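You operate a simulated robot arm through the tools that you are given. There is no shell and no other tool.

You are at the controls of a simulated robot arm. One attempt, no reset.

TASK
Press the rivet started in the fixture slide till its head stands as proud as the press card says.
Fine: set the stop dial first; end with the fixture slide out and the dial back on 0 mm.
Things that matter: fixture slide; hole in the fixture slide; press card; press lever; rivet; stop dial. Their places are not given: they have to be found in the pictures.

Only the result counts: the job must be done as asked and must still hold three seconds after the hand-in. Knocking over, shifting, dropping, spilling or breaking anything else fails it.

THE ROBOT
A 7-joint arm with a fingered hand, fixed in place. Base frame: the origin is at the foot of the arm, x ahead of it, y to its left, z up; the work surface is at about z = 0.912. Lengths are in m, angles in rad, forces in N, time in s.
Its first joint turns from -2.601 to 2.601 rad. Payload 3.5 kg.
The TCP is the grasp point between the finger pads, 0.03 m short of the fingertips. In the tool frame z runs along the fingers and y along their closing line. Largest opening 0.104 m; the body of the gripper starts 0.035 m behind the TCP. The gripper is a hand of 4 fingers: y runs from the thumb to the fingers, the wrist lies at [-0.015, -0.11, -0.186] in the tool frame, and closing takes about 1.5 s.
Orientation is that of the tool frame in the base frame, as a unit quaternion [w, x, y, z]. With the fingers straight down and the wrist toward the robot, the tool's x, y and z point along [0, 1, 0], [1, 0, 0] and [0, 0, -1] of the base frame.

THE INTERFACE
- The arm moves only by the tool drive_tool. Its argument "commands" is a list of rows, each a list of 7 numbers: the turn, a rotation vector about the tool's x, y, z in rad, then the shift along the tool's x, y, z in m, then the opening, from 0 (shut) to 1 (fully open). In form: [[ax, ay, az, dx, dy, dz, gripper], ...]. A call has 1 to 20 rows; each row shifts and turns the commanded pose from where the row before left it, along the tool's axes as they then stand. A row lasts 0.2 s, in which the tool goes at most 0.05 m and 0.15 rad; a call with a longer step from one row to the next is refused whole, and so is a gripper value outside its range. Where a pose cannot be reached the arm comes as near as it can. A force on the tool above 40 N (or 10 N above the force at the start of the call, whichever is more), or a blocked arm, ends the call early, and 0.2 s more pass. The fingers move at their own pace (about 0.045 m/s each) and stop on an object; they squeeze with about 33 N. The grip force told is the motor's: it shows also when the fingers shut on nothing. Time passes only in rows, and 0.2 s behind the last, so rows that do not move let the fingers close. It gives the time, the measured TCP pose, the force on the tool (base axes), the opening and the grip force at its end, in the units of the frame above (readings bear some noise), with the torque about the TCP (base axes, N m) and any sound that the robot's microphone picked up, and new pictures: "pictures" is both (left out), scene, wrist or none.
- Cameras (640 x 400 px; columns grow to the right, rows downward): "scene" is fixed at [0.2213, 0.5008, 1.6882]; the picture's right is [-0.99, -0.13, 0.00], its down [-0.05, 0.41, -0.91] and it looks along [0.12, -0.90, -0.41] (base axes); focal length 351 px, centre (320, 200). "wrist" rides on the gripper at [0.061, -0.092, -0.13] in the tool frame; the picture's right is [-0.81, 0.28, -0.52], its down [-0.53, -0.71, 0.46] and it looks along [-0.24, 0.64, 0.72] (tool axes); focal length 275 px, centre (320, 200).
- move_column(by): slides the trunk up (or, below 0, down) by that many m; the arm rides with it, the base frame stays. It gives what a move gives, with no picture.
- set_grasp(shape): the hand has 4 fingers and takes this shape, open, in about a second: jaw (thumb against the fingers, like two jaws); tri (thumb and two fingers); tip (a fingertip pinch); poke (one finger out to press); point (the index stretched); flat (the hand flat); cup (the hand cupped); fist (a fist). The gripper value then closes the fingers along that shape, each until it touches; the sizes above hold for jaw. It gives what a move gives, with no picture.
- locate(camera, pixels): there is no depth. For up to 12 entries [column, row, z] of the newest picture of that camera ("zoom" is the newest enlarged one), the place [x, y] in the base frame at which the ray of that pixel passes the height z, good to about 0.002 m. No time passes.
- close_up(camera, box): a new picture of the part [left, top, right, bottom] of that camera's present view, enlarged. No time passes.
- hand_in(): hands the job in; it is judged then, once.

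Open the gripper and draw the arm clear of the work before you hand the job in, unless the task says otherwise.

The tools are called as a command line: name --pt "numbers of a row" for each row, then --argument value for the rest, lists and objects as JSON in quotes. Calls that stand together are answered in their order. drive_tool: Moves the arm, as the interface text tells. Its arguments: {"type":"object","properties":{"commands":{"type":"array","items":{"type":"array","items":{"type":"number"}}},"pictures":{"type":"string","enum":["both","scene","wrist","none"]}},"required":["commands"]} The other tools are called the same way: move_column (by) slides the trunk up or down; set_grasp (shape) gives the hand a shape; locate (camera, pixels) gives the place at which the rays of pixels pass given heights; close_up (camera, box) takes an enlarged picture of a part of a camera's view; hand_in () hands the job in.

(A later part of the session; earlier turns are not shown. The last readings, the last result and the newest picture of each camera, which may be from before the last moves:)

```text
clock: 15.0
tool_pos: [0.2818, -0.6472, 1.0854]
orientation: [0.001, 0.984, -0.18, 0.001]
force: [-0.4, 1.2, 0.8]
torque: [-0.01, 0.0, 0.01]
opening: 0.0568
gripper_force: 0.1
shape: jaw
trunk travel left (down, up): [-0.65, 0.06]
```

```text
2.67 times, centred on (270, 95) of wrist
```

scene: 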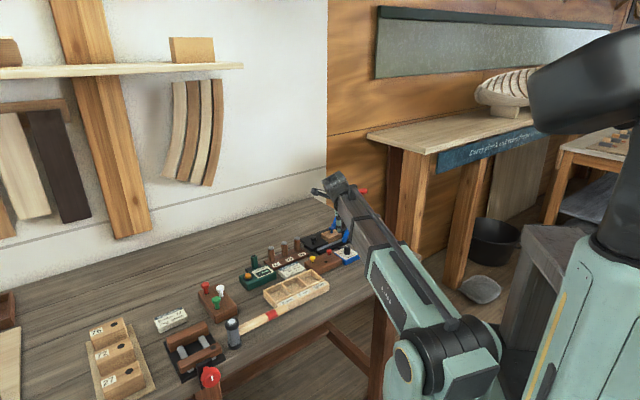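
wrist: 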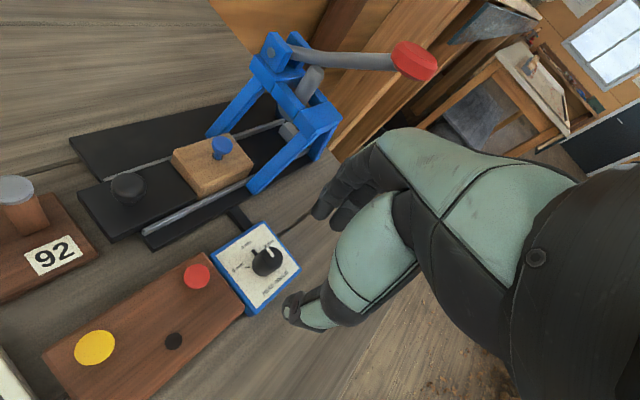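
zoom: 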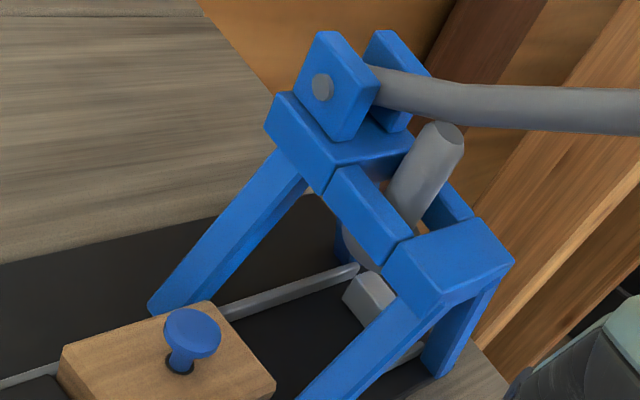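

The view shows the wooden block (with the blue rivet) sliding on rails toward a grey stop block, ram cylinder above. I locate the ram, stop, block and legs for the travel estimate.

locate --camera "wrist" --pixels '[[316.9, 70.6, 1.08], [222.4, 134.7, 0.971], [252.6, 164, 0.95], [228, 132.8, 0.95], [284, 130, 0.945], [252, 191, 0.93], [208.8, 135.8, 0.93], [129, 189, 0.955], [286, 121.5, 0.945], [276, 61, 1.06], [271, 53, 1.1], [415, 60, 1.15]]'

locate --camera "scene" --pixels '[[349.9, 202.5, 1.08], [331.4, 228.4, 0.971], [339.5, 204, 1.1], [345, 206, 1.07], [352, 225, 0.945], [355.5, 224.5, 0.945], [313.5, 240.5, 0.955]]'

close_up --camera "scene" --box '[305, 185, 375, 265]'

```text
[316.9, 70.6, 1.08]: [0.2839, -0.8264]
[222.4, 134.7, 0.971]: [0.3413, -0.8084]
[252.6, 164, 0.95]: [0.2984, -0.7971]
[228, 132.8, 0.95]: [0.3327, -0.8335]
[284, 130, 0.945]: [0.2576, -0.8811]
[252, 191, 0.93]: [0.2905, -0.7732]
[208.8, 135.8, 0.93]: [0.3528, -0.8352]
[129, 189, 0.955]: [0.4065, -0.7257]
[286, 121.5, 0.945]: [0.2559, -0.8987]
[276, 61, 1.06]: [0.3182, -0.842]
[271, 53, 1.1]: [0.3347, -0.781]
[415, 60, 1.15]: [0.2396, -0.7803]
```

```text
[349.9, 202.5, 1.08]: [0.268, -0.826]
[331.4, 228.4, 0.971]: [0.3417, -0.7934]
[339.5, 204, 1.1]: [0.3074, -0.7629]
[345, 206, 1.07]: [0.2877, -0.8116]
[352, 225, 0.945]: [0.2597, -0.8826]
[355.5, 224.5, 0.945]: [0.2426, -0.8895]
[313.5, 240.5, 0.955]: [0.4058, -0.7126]
```

```text
5.00 times, centred on (340, 225) of scene
```

zoom: 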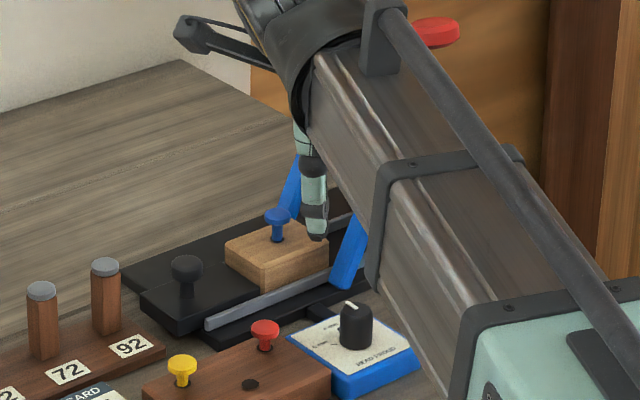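

Travel to the stop is about 0.08–0.10 m, and punch "92" stands about 6 cm behind the slide knob, the frame legs about 3 cm ahead of the knob's final place. I rise, turn to φ≈−135° (closing line along the slide axis) and go above the slide knob at a safe height.

drive_tool --pt "0 0 0 0 0 -0.035 0.55" --pt "0 0 0 0 0 -0.035 0.55" --pt "0 0 0.14 0 0 0 0.55" --pt "0 0 0.14 0 0 0 0.55" --pt "0 0 0.14 0 0 0 0.55" --pt "0 0 0 0.04 -0.0155 0 0.55" --pt "0 0 0 0.04 -0.0155 0 0.55" --pt "0 0 0 0.04 -0.0155 0 0.55" --pt "0 0 0 0 0 0 0.55" --pictures "both"

```text
clock: 17.0
tool_pos: [0.3976, -0.7009, 1.1536]
orientation: [0.001, 0.924, -0.382, 0.001]
force: [0.8, 0.0, -0.4]
torque: [-0.01, 0.02, 0.0]
opening: 0.0565
gripper_force: 0.2
shape: jaw
trunk travel left (down, up): [-0.65, 0.06]
```

scene: 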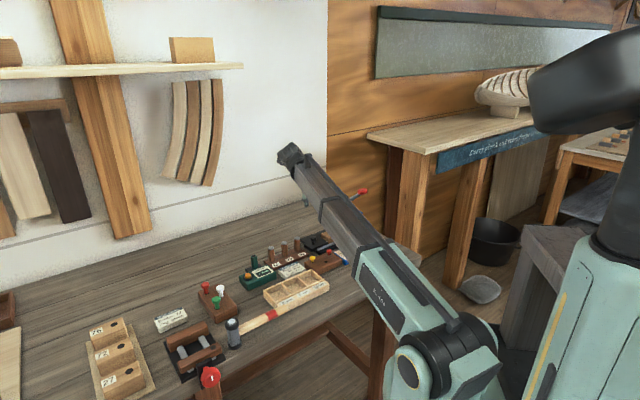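
wrist: 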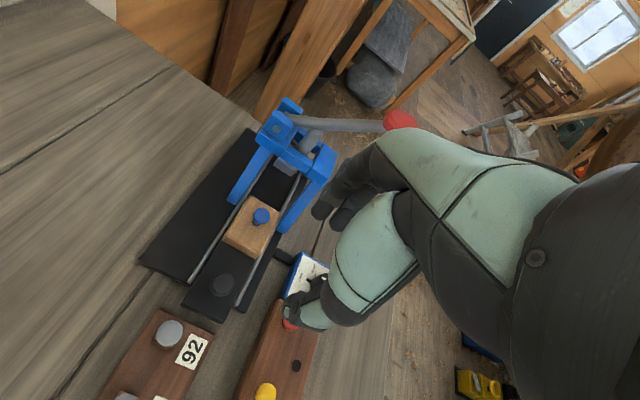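

φ=−135° is reachable. I try the "tip" shape here, high above everything, to see how much slimmer the fingers are.

set_grasp --shape "tip"

close_up --camera "wrist" --box '[100, 80, 460, 360]'

close_up --camera "scene" --box '[250, 120, 400, 280]'

```text
clock: 17.9
tool_pos: [0.3984, -0.6985, 1.1542]
orientation: [0.001, 0.924, -0.382, 0.001]
force: [0.0, 0.9, 0.2]
torque: [-0.01, 0.02, 0.0]
opening: 0.104
gripper_force: 0.1
shape: tip
trunk travel left (down, up): [-0.65, 0.06]
```

```text
1.43 times, centred on (280, 220) of wrist
```

zoom: 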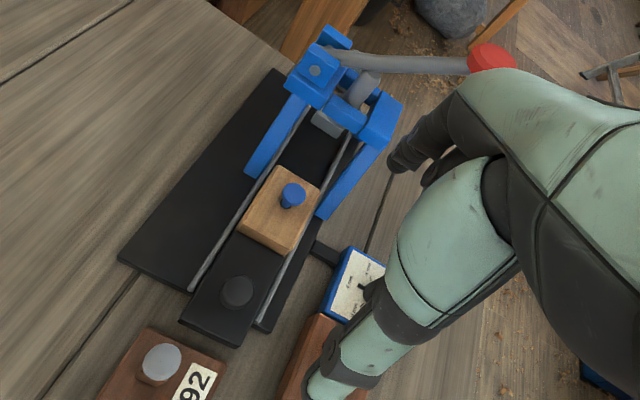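

```text
2.50 times, centred on (325, 200) of scene
```

zoom: 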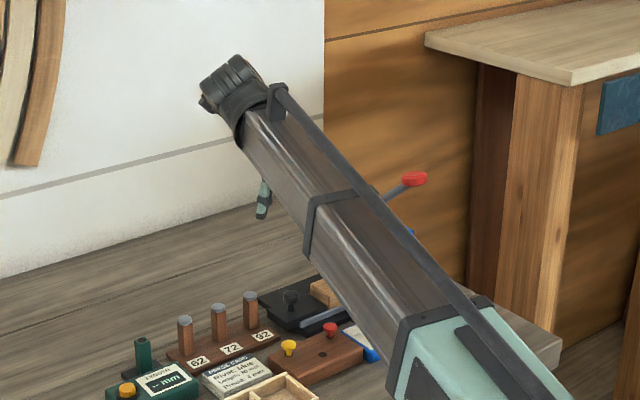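

In "tip" the hand opened wide; I partly close it to see the pinch geometry.

drive_tool --pt "0 0 0 0 0 0 0.6" --pt "0 0 0 0 0 0 0.45" --pt "0 0 0 0 0 0 0.45" --pt "0 0 0 0 0 0 0.45" --pt "0 0 0 0 0 0 0.45" --pictures "none"

close_up --camera "wrist" --box '[180, 100, 460, 340]'

```text
clock: 19.1
tool_pos: [0.3981, -0.6989, 1.1534]
orientation: [0.0, 0.924, -0.381, 0.001]
force: [0.3, 0.6, -0.1]
torque: [-0.03, 0.01, 0.02]
opening: 0.0476
gripper_force: 0.0
shape: tip
trunk travel left (down, up): [-0.65, 0.06]
```

```text
1.67 times, centred on (320, 220) of wrist
```

zoom: 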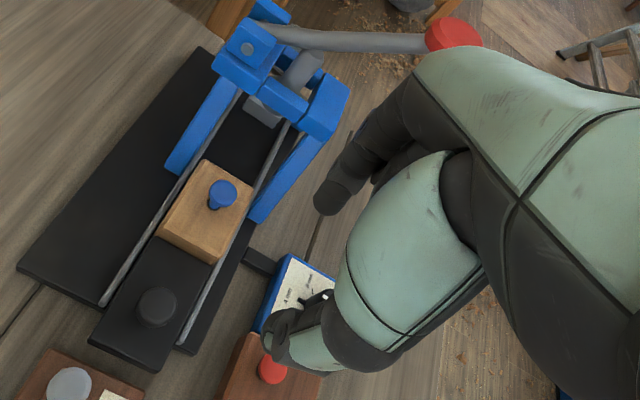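

In "tip" only the index and thumb pinch (other fingers folded toward −x), which fits between the frame legs. I zoom on the slide knob and punch "92" for exact placing.

close_up --camera "wrist" --box '[150, 250, 270, 350]'

locate --camera "zoom" --pixels '[[320, 200, 0.95], [320, 200, 0.96]]'

close_up --camera "scene" --box '[295, 220, 345, 265]'

```text
4.00 times, centred on (210, 300) of wrist
```

zoom: 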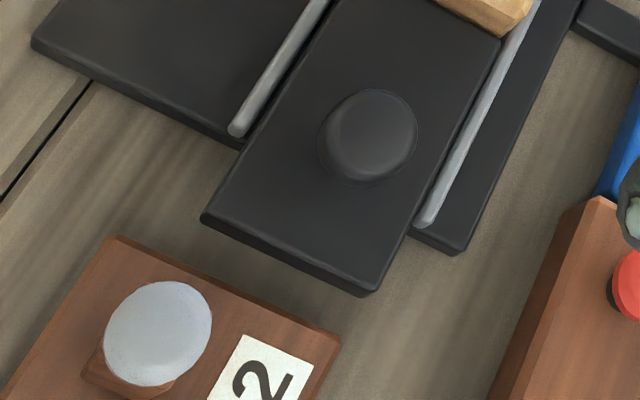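

```text
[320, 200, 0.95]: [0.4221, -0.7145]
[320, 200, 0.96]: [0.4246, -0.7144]
```

```text
8.89 times, centred on (320, 242) of scene
```

zoom: 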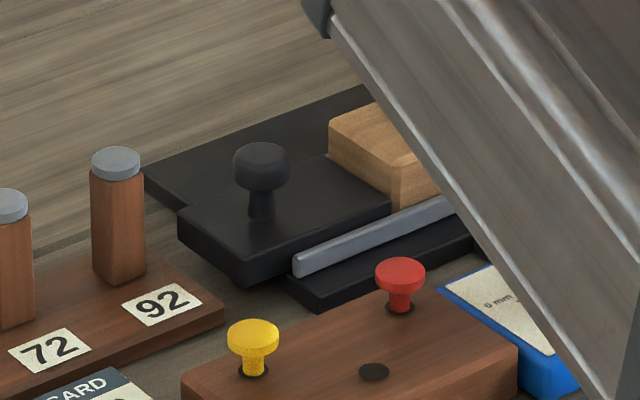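

I triangulate the slide knob head, the "92" punch top and plate edges from both views.

locate --camera "wrist" --pixels '[[222, 284.25, 0.95], [222, 284.25, 0.95], [169.5, 333.25, 0.98], [169.5, 333.25, 0.96], [222, 322, 0.93], [180.5, 303.5, 0.93], [243.5, 311.5, 0.915]]'

locate --camera "zoom" --pixels '[[262, 167, 0.95], [262, 167, 0.95], [116, 160, 0.98], [116, 160, 0.96], [245, 263, 0.93], [180, 222, 0.93], [390, 205, 0.93]]'

```text
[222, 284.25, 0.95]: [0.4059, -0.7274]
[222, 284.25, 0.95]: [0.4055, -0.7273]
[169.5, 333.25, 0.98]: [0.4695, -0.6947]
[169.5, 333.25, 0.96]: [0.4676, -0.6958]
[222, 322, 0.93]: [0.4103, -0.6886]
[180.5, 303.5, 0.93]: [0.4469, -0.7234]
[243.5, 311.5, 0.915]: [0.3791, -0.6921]
```

```text
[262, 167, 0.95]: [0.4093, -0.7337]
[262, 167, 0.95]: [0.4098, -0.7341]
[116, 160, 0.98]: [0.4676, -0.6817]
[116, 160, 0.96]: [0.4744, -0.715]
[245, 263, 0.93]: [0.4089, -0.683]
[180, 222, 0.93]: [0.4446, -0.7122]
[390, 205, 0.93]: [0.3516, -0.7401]
```

Slide knob head is centred at (0.407,−0.7266), z≈0.954 (plate top ≈0.925); punch "92" top at (0.469,−0.695,0.972), clear of the thumb. I move above the knob and come down to TCP z≈1.02.

drive_tool --pt "0 0 0 0.0256 0.0129 0 0.5" --pt "0 0 0 0 0 0.035 0.5" --pt "0 0 0 0 0 0.035 0.5" --pt "0 0 0 0 0 0.035 0.5" --pt "0 0 0 0 0 0.028 0.5" --pt "0 0 0 0 0 0 0.5" --pictures "wrist"

close_up --camera "wrist" --box '[200, 170, 400, 330]'

close_up --camera "scene" --box '[270, 170, 370, 265]'

```text
clock: 20.5
tool_pos: [0.4072, -0.7247, 1.0224]
orientation: [0.0, 0.925, -0.381, 0.0]
force: [0.0, -0.8, -0.9]
torque: [0.01, -0.01, 0.0]
opening: 0.0514
gripper_force: 0.0
shape: tip
trunk travel left (down, up): [-0.65, 0.06]
```

wrist: 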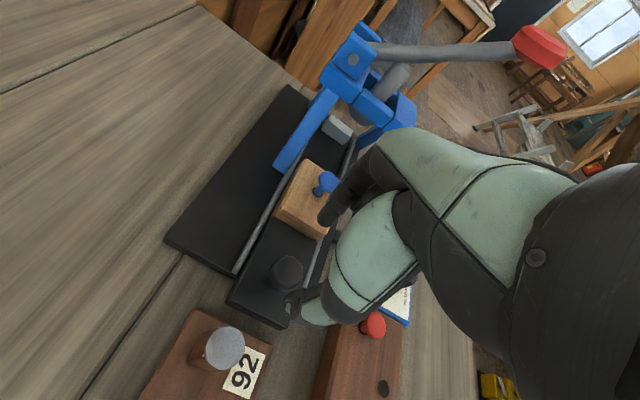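

```text
2.50 times, centred on (300, 250) of wrist
```

zoom: 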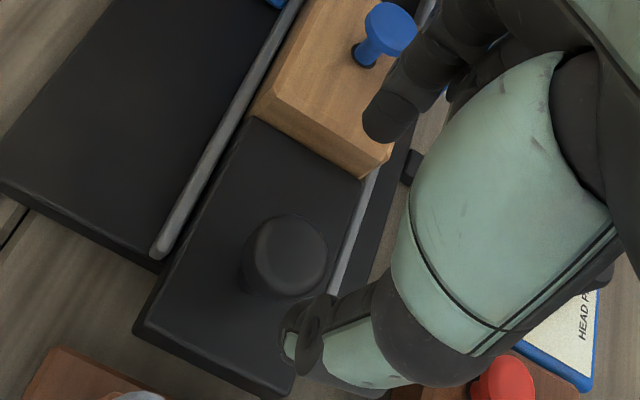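

```text
4.21 times, centred on (320, 218) of scene
```

zoom: 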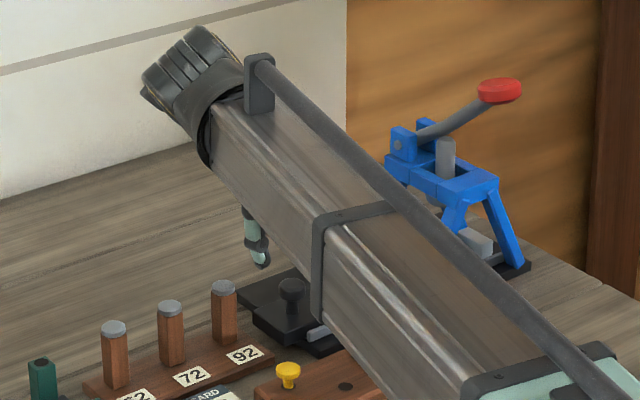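

The knob head (287,272) sits on the predicted tool axis within 2 px. I descend to TCP z≈0.965 and look before closing.

drive_tool --pt "0 0 0 0 0 0.02 0.5" --pt "0 0 0 0 0 0.02 0.5" --pt "0 0 0 0 0 0.0165 0.5" --pt "0 0 0 0 0 0 0.5" --pictures "wrist"

close_up --camera "wrist" --box '[230, 180, 390, 320]'

close_up --camera "scene" --box '[280, 190, 360, 265]'

```text
clock: 21.5
tool_pos: [0.4081, -0.726, 0.9658]
orientation: [0.001, 0.924, -0.382, 0.001]
force: [-0.2, 0.6, 0.3]
torque: [0.0, 0.03, 0.01]
opening: 0.0516
gripper_force: 0.1
shape: tip
trunk travel left (down, up): [-0.65, 0.06]
```

wrist: 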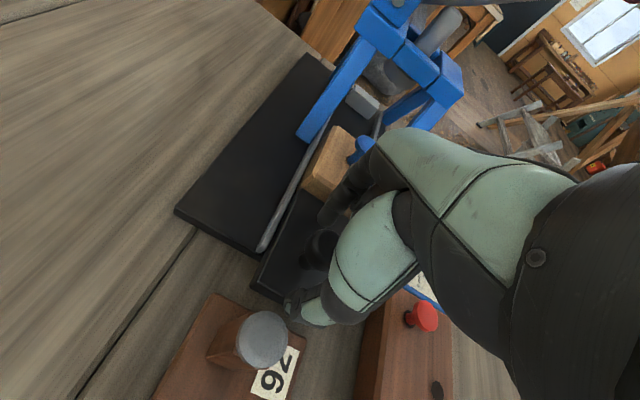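

```text
2.86 times, centred on (310, 250) of wrist
```

zoom: 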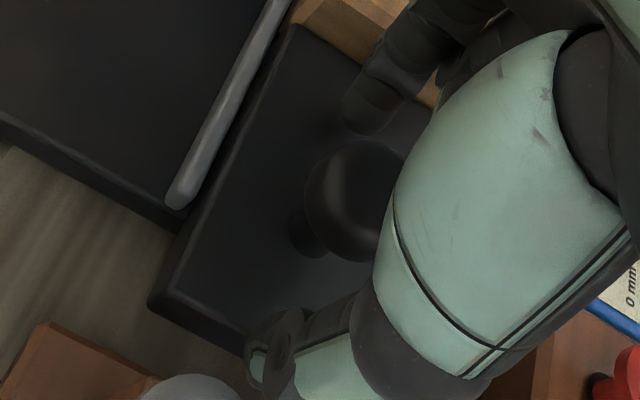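

```text
5.33 times, centred on (320, 228) of scene
```

zoom: 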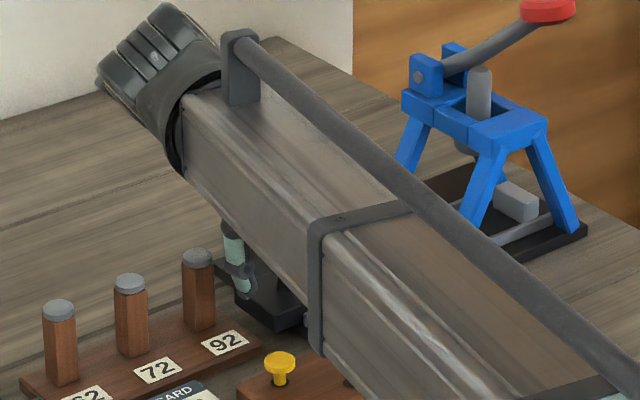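

Index tip at zoom (365,95) and thumb at (275,350) straddle the knob head. I close on it.

drive_tool --pt "0 0 0 0 0 0 0.35" --pt "0 0 0 0 0 0 0.25" --pt "0 0 0 0 0 0 0.15" --pt "0 0 0 0 0 0 0.05" --pt "0 0 0 0 0 0 0" --pt "0 0 0 0 0 0 0" --pt "0 0 0 0 0 0 0" --pt "0 0 0 0 0 0 0" --pictures "wrist"

close_up --camera "wrist" --box '[230, 180, 390, 320]'

```text
clock: 23.3
tool_pos: [0.4078, -0.7266, 0.9634]
orientation: [-0.001, 0.924, -0.381, 0.0]
force: [-3.4, 4.1, -25.8]
torque: [0.12, -0.04, -0.09]
opening: 0.0193
gripper_force: 33.2
shape: tip
trunk travel left (down, up): [-0.65, 0.06]
```

wrist: 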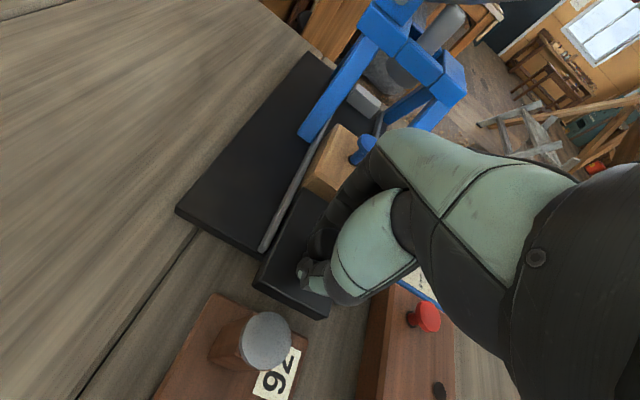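

```text
2.86 times, centred on (310, 250) of wrist
```

zoom: 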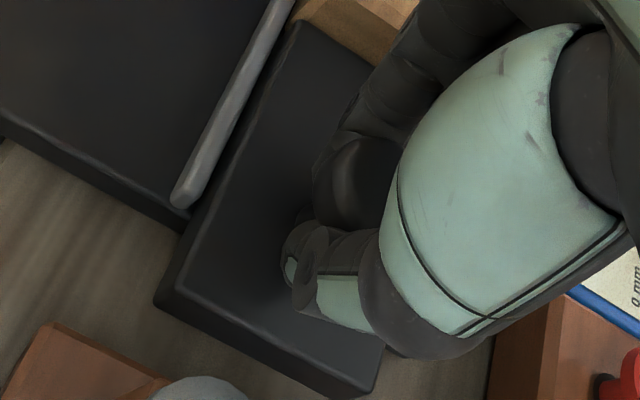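

Gripped (33 N); the head's taper pulls the tool down with ~26 N, so I ease 2.5 mm down and push the slide in along +y tool by 4 cm.

drive_tool --pt "0 0 0 0 0 0.0025 0" --pt "0 0 0 0 0.005 0 0" --pt "0 0 0 0 0.01 0 0" --pt "0 0 0 0 0.01 0 0" --pt "0 0 0 0 0.01 0 0" --pt "0 0 0 0 0.005 0 0" --pt "0 0 0 0 0 0 0" --pictures "wrist"

close_up --camera "wrist" --box '[250, 30, 490, 310]'

```text
clock: 24.9
tool_pos: [0.3801, -0.7547, 0.9621]
orientation: [0.0, 0.925, -0.381, 0.0]
force: [-0.5, 1.9, -9.6]
torque: [0.03, 0.05, -0.06]
opening: 0.02
gripper_force: 33.1
shape: tip
trunk travel left (down, up): [-0.65, 0.06]
```

wrist: 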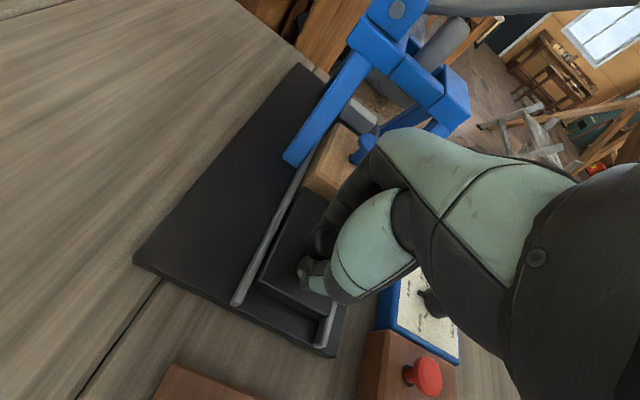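

```text
1.43 times, centred on (370, 170) of wrist
```

zoom: 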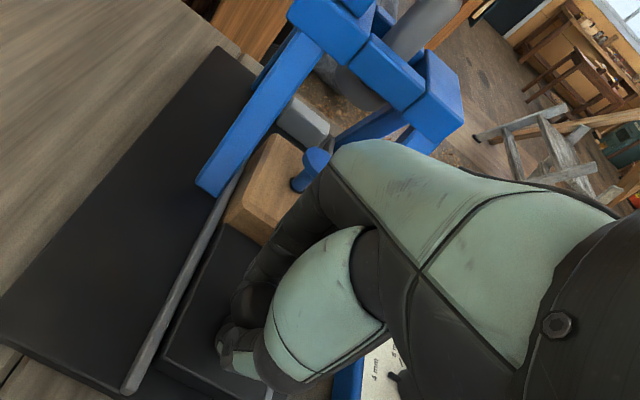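

The slide followed 4 cm. To keep the knuckles clear of the front legs for the rest, I loosen slightly, tilt the hand back 0.27 rad about tool x (fingertips staying at the knob), and re-grip.

drive_tool --pt "0 0 0 0 0 0 0.2" --pt "0 0 0 0 0 0 0.33" --pt "0 0 0 0 0 0 0.33" --pt "0 0 0 0 0 0 0.33" --pt "-0.09 0 0 0 -0.0011 -0.001 0.33" --pt "-0.09 0 0 0 -0.0011 -0.001 0.33" --pt "-0.09 0 0 0 -0.0011 -0.001 0.33" --pt "0 0 0 0 0 0 0.33" --pictures "wrist"

close_up --camera "wrist" --box '[220, 30, 480, 330]'

close_up --camera "scene" --box '[260, 170, 390, 290]'

```text
clock: 26.7
tool_pos: [0.3827, -0.7506, 0.9662]
orientation: [0.126, 0.916, -0.377, -0.05]
force: [1.6, 0.8, 6.5]
torque: [0.12, -0.12, 0.01]
opening: 0.0344
gripper_force: 0.2
shape: tip
trunk travel left (down, up): [-0.65, 0.06]
```

wrist: 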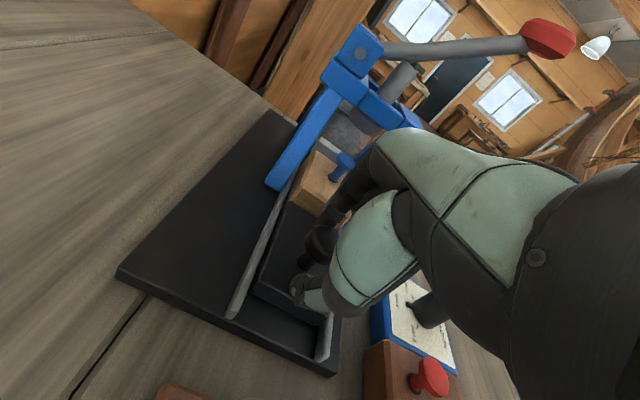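

```text
1.33 times, centred on (350, 180) of wrist
```

zoom: 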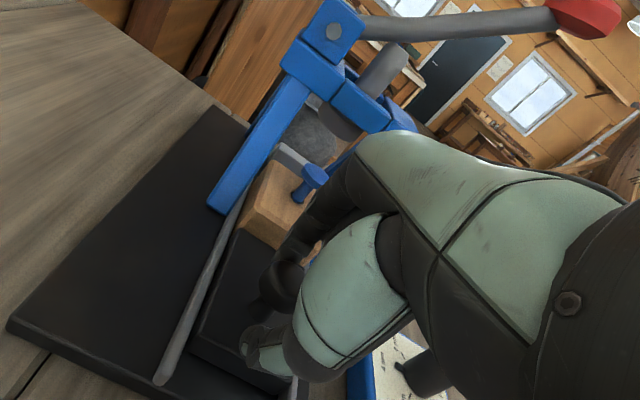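

```text
3.33 times, centred on (325, 230) of scene
```

zoom: 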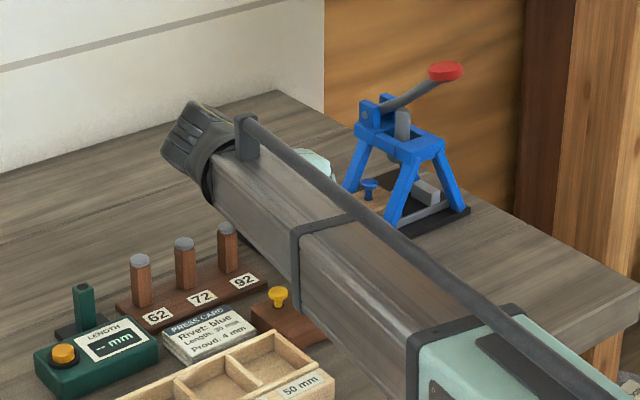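

Upward 6.5 N means the thumb tip touches the plate; I raise 3 mm, re-close on the knob and push in a further 3 cm.

drive_tool --pt "0 0 0 0 0.0008 -0.0029 0.33" --pt "0 0 0 0 0 0 0.2" --pt "0 0 0 0 0 0 0.1" --pt "0 0 0 0 0 0 0" --pt "0 0 0 0 0 0 0" --pt "0 0 0 0 0 0 0" --pt "0 0 0 0 0.0048 0.0013 0" --pt "0 0 0 0 0.0077 0.0021 0" --pt "0 0 0 0 0.0077 0.0021 0" --pt "0 0 0 0 0.0077 0.0021 0" --pt "0 0 0 0 0 0 0" --pictures "wrist"

close_up --camera "wrist" --box '[220, 30, 480, 330]'

close_up --camera "scene" --box '[310, 180, 380, 265]'

```text
clock: 29.1
tool_pos: [0.3619, -0.7727, 0.9669]
orientation: [0.124, 0.916, -0.378, -0.051]
force: [-1.7, 2.3, -20.3]
torque: [0.01, 0.03, -0.07]
opening: 0.0181
gripper_force: 33.3
shape: tip
trunk travel left (down, up): [-0.65, 0.06]
```

wrist: 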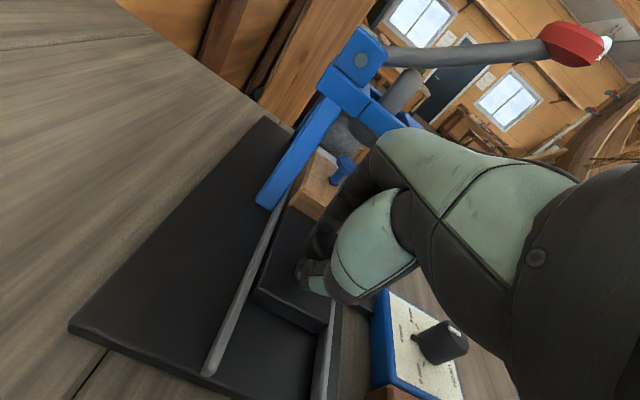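

```text
1.33 times, centred on (350, 180) of wrist
```

zoom: 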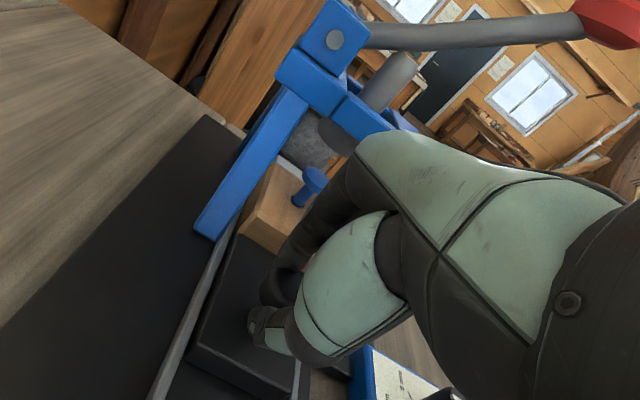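

```text
4.71 times, centred on (345, 222) of scene
```

zoom: 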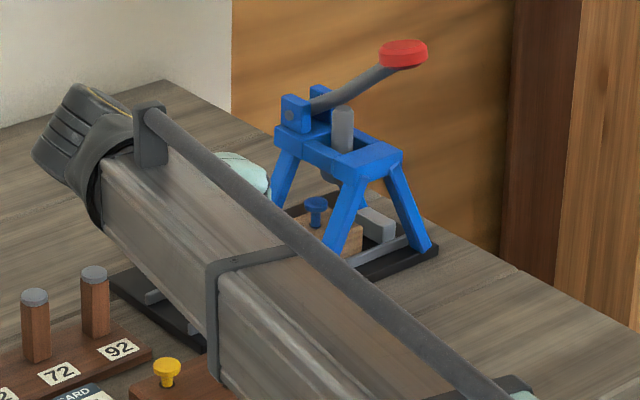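

Rivet (scene zoom (316,205)) is still ~3 cm short of the ram column (343). I push on 2 cm, then in smaller steps until the stop is felt.

drive_tool --pt "0 0 0 0 0.0067 0.0018 0" --pt "0 0 0 0 0.0067 0.0018 0" --pt "0 0 0 0 0.0067 0.0018 0" --pt "0 0 0 0 0 0 0" --pictures "wrist"

close_up --camera "wrist" --box '[220, 30, 480, 330]'

close_up --camera "scene" --box '[320, 190, 370, 250]'

```text
clock: 30.1
tool_pos: [0.348, -0.7881, 0.9668]
orientation: [0.125, 0.916, -0.378, -0.051]
force: [-2.4, 2.8, -21.4]
torque: [0.03, 0.06, -0.03]
opening: 0.0183
gripper_force: 33.0
shape: tip
trunk travel left (down, up): [-0.65, 0.06]
```

wrist: 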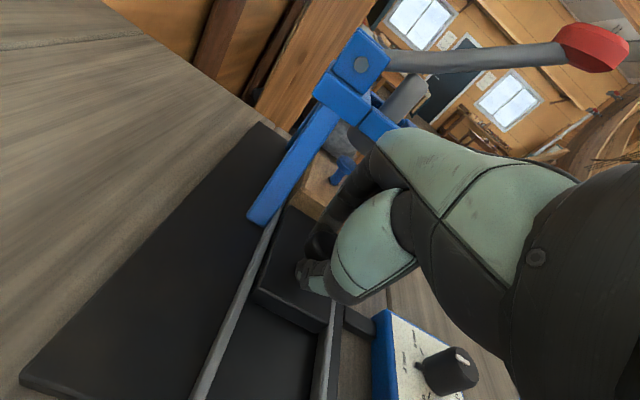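

```text
1.33 times, centred on (350, 180) of wrist
```

zoom: 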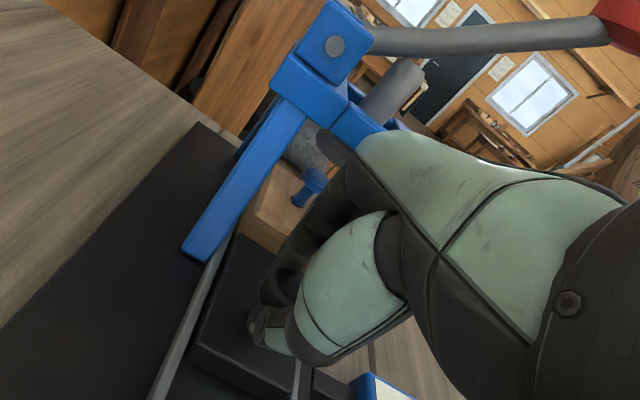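

```text
6.67 times, centred on (345, 220) of scene
```

zoom: 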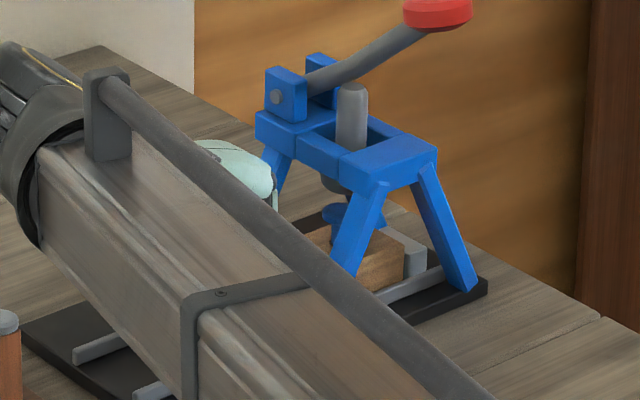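

The block end is about to meet the grey stop; rivet column ≈337 vs ram ≈352. I push on in 3 mm steps up to 1.8 cm, expecting the stop.

drive_tool --pt "0 0 0 0 0.0029 0.0008 0" --pt "0 0 0 0 0.0029 0.0008 0" --pt "0 0 0 0 0.0029 0.0008 0" --pt "0 0 0 0 0.0029 0.0008 0" --pt "0 0 0 0 0 0 0" --pictures "wrist"

close_up --camera "scene" --box '[320, 190, 370, 250]'

close_up --camera "wrist" --box '[220, 30, 480, 330]'

```text
clock: 31.3
tool_pos: [0.3407, -0.7946, 0.9666]
orientation: [0.124, 0.917, -0.377, -0.05]
force: [3.3, 9.4, -20.8]
torque: [0.14, -0.05, -0.07]
opening: 0.0185
gripper_force: 33.2
shape: tip
trunk travel left (down, up): [-0.65, 0.06]
```

wrist: 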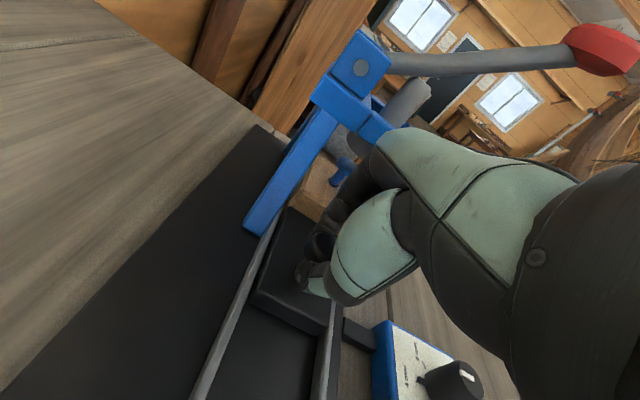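

```text
6.67 times, centred on (345, 220) of scene
```

zoom: 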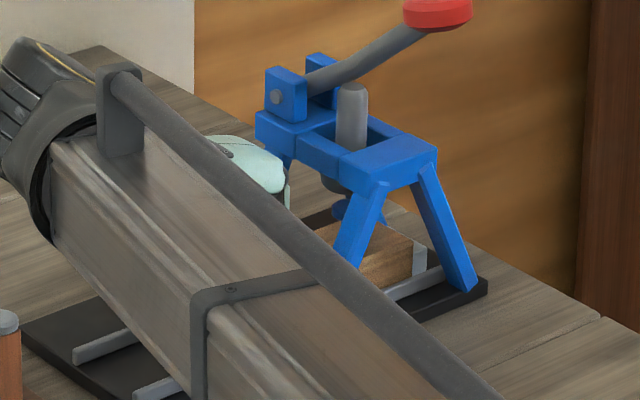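

```text
1.33 times, centred on (350, 180) of wrist
```

zoom: 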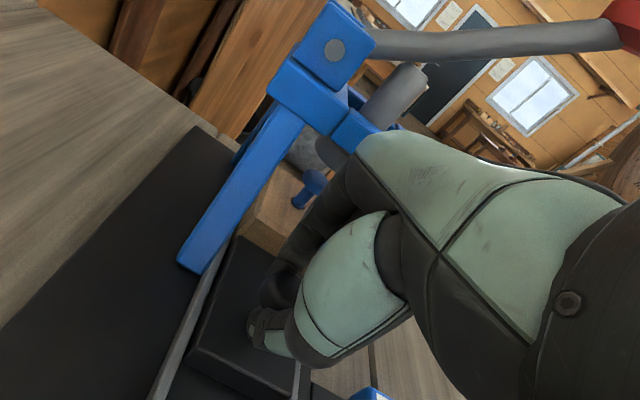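

Resistance of ~9 N along the slide appeared and the block seems against the grey stop. I push 4 mm more to confirm that it is seated.

drive_tool --pt "0 0 0 0 0.0019 0.0005 0" --pt "0 0 0 0 0.0019 0.0005 0" --pt "0 0 0 0 0 0 0" --pt "0 0 0 0 0 0 0" --pictures "wrist"

close_up --camera "scene" --box '[330, 195, 370, 245]'

close_up --camera "wrist" --box '[280, 60, 420, 220]'

```text
clock: 32.3
tool_pos: [0.3376, -0.797, 0.9674]
orientation: [0.125, 0.916, -0.378, -0.05]
force: [8.9, 16.3, -18.2]
torque: [0.26, -0.15, -0.12]
opening: 0.0186
gripper_force: 33.3
shape: tip
trunk travel left (down, up): [-0.65, 0.06]
```

wrist: 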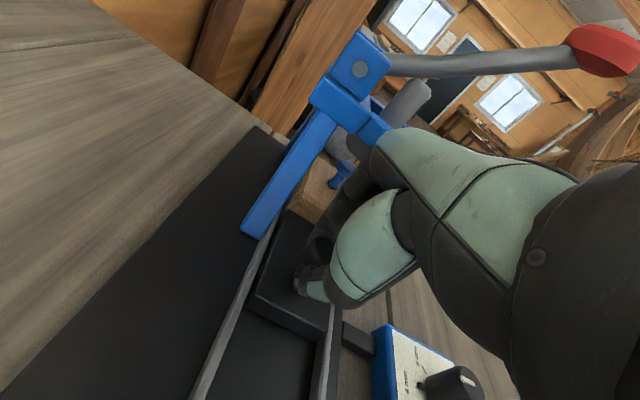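

```text
8.00 times, centred on (350, 220) of scene
```

zoom: 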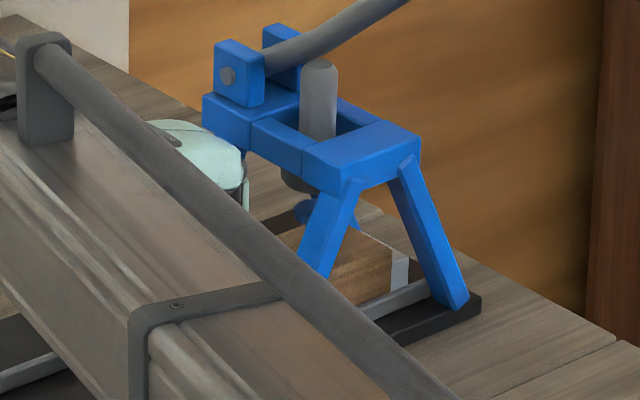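

```text
2.50 times, centred on (350, 140) of wrist
```

zoom: 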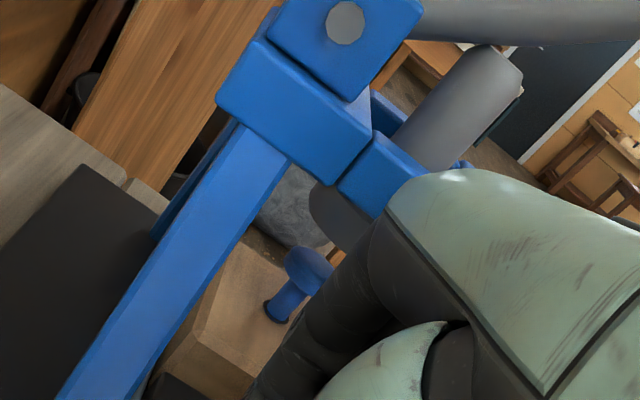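

The slide no longer advances (≈18 N along the axis, total travel ≈0.10 m) and the rivet head lies in line with the ram, so it is seated. I open moderately and rise straight up.

drive_tool --pt "0 0 0 0 0 0 0.15" --pt "0 0 0 0 0 0 0.3" --pt "0 0 0 0 0 0 0.4" --pt "0 0 0 0 0 0 0.4" --pt "0 0 0 0 0 0 0.4" --pictures "wrist"

close_up --camera "wrist" --box '[250, 130, 410, 320]'

```text
clock: 33.5
tool_pos: [0.3353, -0.7973, 0.9685]
orientation: [0.126, 0.916, -0.377, -0.05]
force: [0.6, 0.8, -0.2]
torque: [-0.04, -0.04, -0.01]
opening: 0.0412
gripper_force: 0.0
shape: tip
trunk travel left (down, up): [-0.65, 0.06]
```

wrist: 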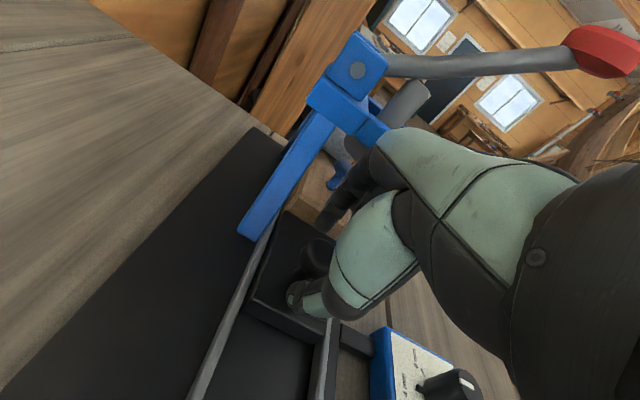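

```text
2.11 times, centred on (330, 225) of wrist
```

zoom: 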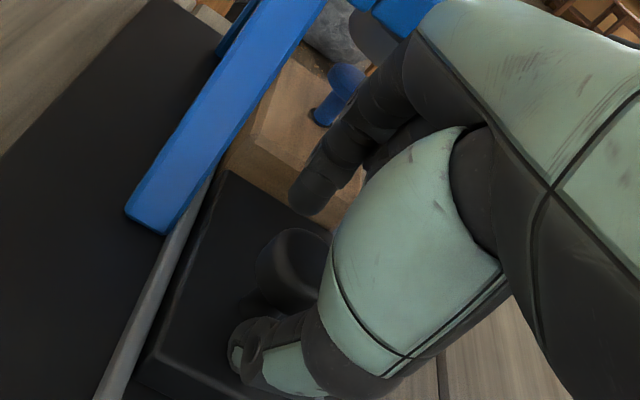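

The hand is free (no force) and not touching the frame. I rise vertically, then back away from the frame toward −a.

drive_tool --pt "0 0 0 0 0.0053 -0.0193 0.4" --pt "0 0 0 0 0.0053 -0.0193 0.4" --pt "0 0 0 0 0 -0.03 0.4" --pt "0 0 0 0 -0.02 -0.03 0.4" --pt "0 0 0 0 -0.03 -0.03 0.4" --pt "0 0 0 0 -0.03 -0.03 0.4" --pt "0 0 0 0 -0.02 -0.03 0.4" --pt "0 0 0 0 0 0 0.4" --pictures "both"

close_up --camera "wrist" --box '[180, 40, 400, 320]'

close_up --camera "scene" --box '[320, 180, 380, 265]'

```text
clock: 35.3
tool_pos: [0.4324, -0.7016, 1.1257]
orientation: [0.125, 0.916, -0.377, -0.05]
force: [0.9, -0.6, 0.5]
torque: [0.02, 0.0, 0.01]
opening: 0.0418
gripper_force: 0.1
shape: tip
trunk travel left (down, up): [-0.65, 0.06]
```

scene: 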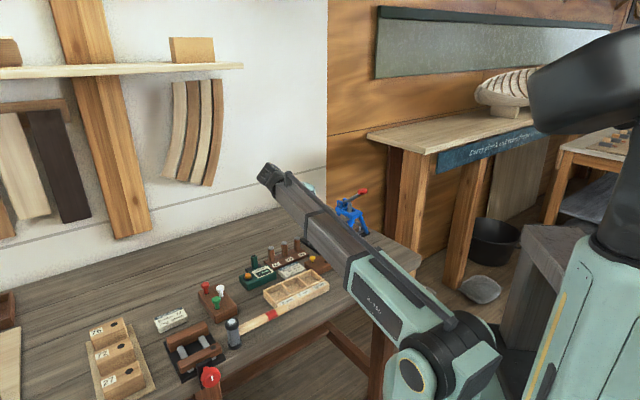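
wrist: 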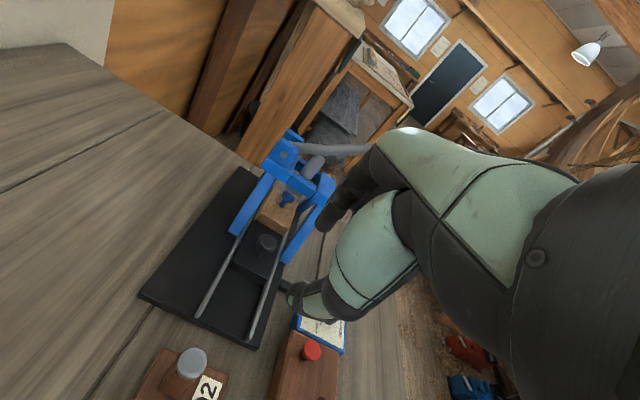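

```text
1.43 times, centred on (290, 180) of wrist
```

zoom: 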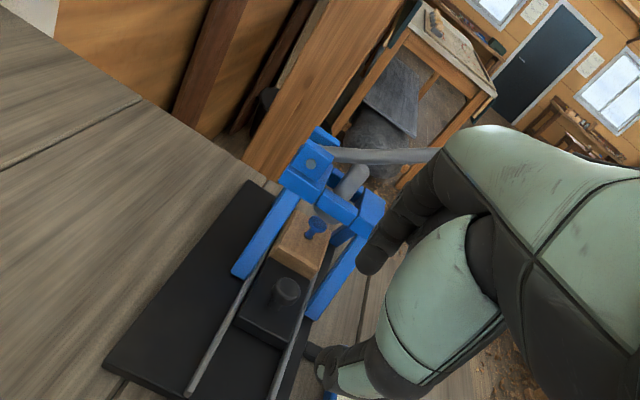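

```text
4.71 times, centred on (350, 222) of scene
```

zoom: 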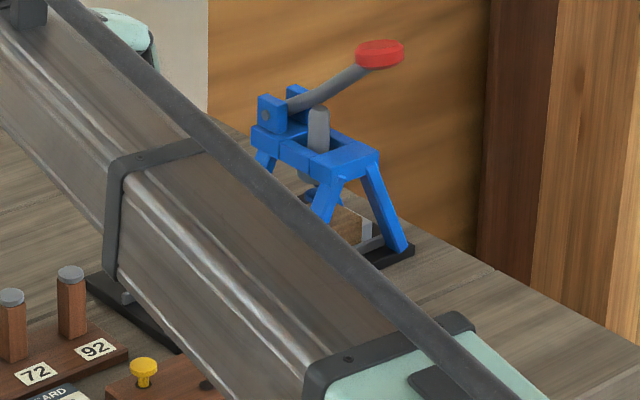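

The slide is fully in with the rivet under the ram. Now for the lever (red knob ≈(0.215,−0.808,1.145)): I switch to jaw, remove the tilt, rise to z≈1.24, turn to φ≈−75° and close the fingers to make a pushing tip.

set_grasp --shape "jaw"

drive_tool --pt "0.135 0 0 0 0 -0.03 0.7" --pt "0.135 0 0 0 0 -0.03 0.5" --pt "0 0 0 0 0 -0.03 0.3" --pt "0 0 0 0 0 -0.025 0.1" --pt "0 0 -0.15 0 0 0 0" --pt "0 0 -0.15 0 0 0 0" --pt "0 0 -0.15 0 0 0 0" --pt "0 0 -0.15 0 0 0 0" --pt "0 0 -0.15 0 0 0 0" --pt "0 0 -0.15 0 0 0 0" --pt "0 0 -0.147 0 0 0 0" --pt "0 0 0 0 0 0 0" --pictures "both"

```text
clock: 36.2
tool_pos: [0.4322, -0.7012, 1.1258]
orientation: [0.125, 0.916, -0.377, -0.051]
force: [0.6, -0.6, -0.4]
torque: [-0.02, -0.01, 0.01]
opening: 0.1035
gripper_force: 0.0
shape: jaw
trunk travel left (down, up): [-0.65, 0.06]
```

```text
clock: 38.8
tool_pos: [0.4404, -0.6931, 1.2405]
orientation: [0.0, 0.991, 0.133, 0.001]
force: [-1.4, 0.0, 0.5]
torque: [0.02, 0.0, 0.01]
opening: 0.0
gripper_force: 33.4
shape: jaw
trunk travel left (down, up): [-0.65, 0.06]
```

scene: 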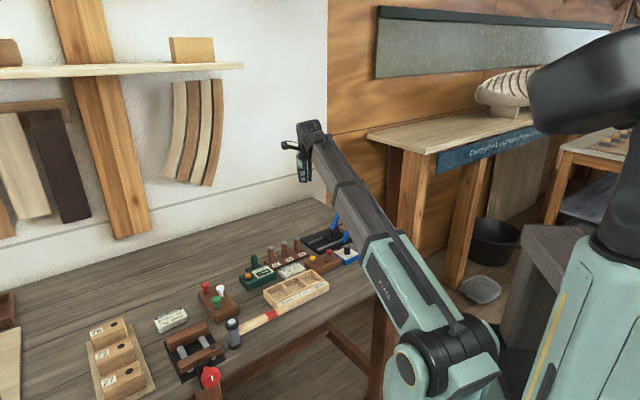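
wrist: 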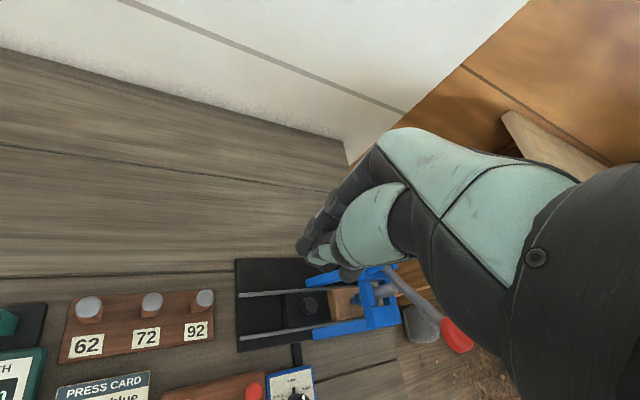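

Now a good side view of the lever: I zoom to measure the lever knob and pivot.

close_up --camera "wrist" --box '[300, 240, 500, 370]'

close_up --camera "scene" --box '[310, 180, 380, 265]'

```text
3.08 times, centred on (400, 305) of wrist
```

zoom: 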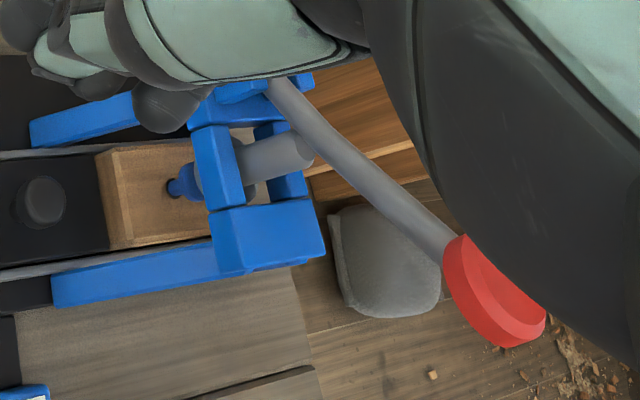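

```text
4.71 times, centred on (345, 222) of scene
```

zoom: 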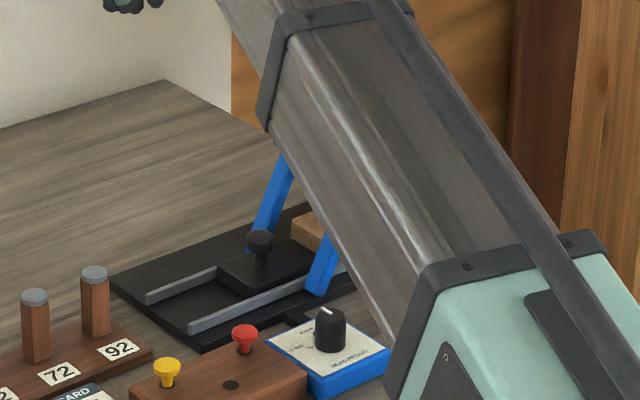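

Locating the red knob and lever-rod points from this view at candidate heights.

locate --camera "wrist" --pixels '[[455.2, 335.9, 1.13], [455.2, 335.9, 1.15], [455.2, 335.9, 1.17], [442, 322, 1.13], [442, 322, 1.15], [393, 290, 1.09], [393, 290, 1.06], [386, 268, 1.08], [386, 268, 1.1]]'

locate --camera "scene" --pixels '[[362.5, 192.7, 1.13], [362.5, 192.7, 1.15], [362.5, 192.7, 1.17], [349.9, 202.5, 1.06], [338.5, 204, 1.08], [338.5, 204, 1.1]]'

```text
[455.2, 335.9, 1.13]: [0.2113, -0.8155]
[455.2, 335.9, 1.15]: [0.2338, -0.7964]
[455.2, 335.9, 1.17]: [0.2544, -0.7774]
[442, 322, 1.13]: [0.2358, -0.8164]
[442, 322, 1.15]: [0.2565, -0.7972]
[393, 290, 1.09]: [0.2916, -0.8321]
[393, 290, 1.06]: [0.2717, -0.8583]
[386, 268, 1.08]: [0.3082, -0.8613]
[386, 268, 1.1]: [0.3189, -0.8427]
```

```text
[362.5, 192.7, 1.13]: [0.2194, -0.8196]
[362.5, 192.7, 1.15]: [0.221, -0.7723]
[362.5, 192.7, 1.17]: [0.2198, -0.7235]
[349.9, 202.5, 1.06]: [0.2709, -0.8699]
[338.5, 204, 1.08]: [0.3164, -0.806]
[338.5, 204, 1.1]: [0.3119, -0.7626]
```

Both views put the red knob at about (0.2195,−0.806,1.137), pivot near (0.305,−0.895,1.05), so the knob should swing down and ~3 cm outward. I move the closed fingertips over the knob at z≈1.24.

drive_tool --pt "0 0 0 -0.0405 0.0084 0 0" --pt "0 0 0 -0.0405 0.0084 0 0" --pt "0 0 0 -0.0405 0.0084 0 0" --pt "0 0 0 -0.0405 0.0084 0 0" --pt "0 0 0 -0.0405 0.0084 0 0" --pt "0 0 0 -0.0405 0.0084 0 0" --pt "0 0 0 0 0 0 0" --pictures "both"

close_up --camera "scene" --box '[310, 130, 390, 260]'

close_up --camera "wrist" --box '[180, 180, 380, 360]'

```text
clock: 40.4
tool_pos: [0.2178, -0.8049, 1.242]
orientation: [0.001, 0.991, 0.133, 0.001]
force: [0.0, 0.0, -0.4]
torque: [0.0, -0.02, 0.03]
opening: 0.0003
gripper_force: 32.7
shape: jaw
trunk travel left (down, up): [-0.65, 0.06]
```

scene: 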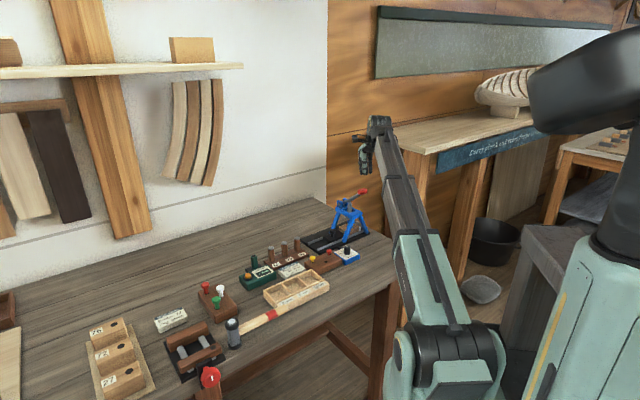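
wrist: 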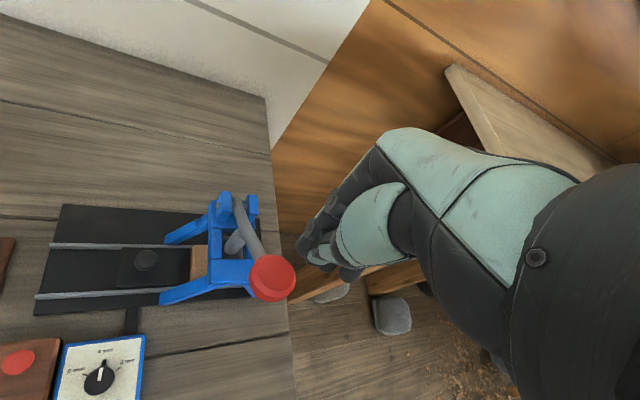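

```text
3.08 times, centred on (350, 195) of scene
```

zoom: 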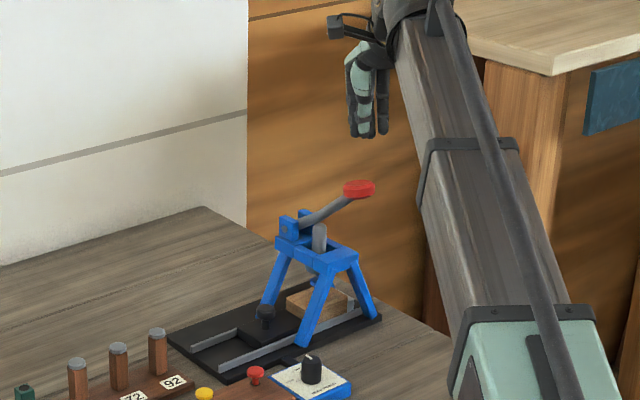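

```text
2.22 times, centred on (280, 270) of wrist
```

zoom: 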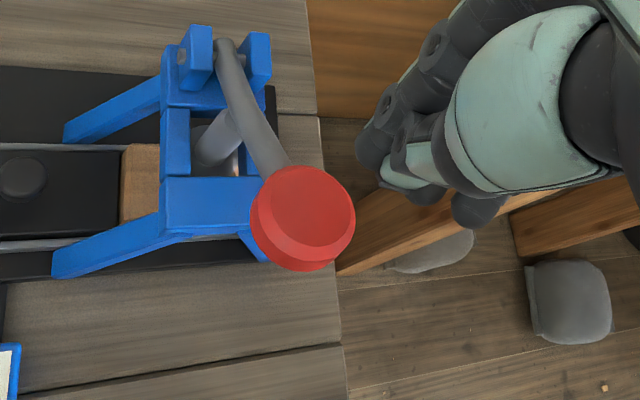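

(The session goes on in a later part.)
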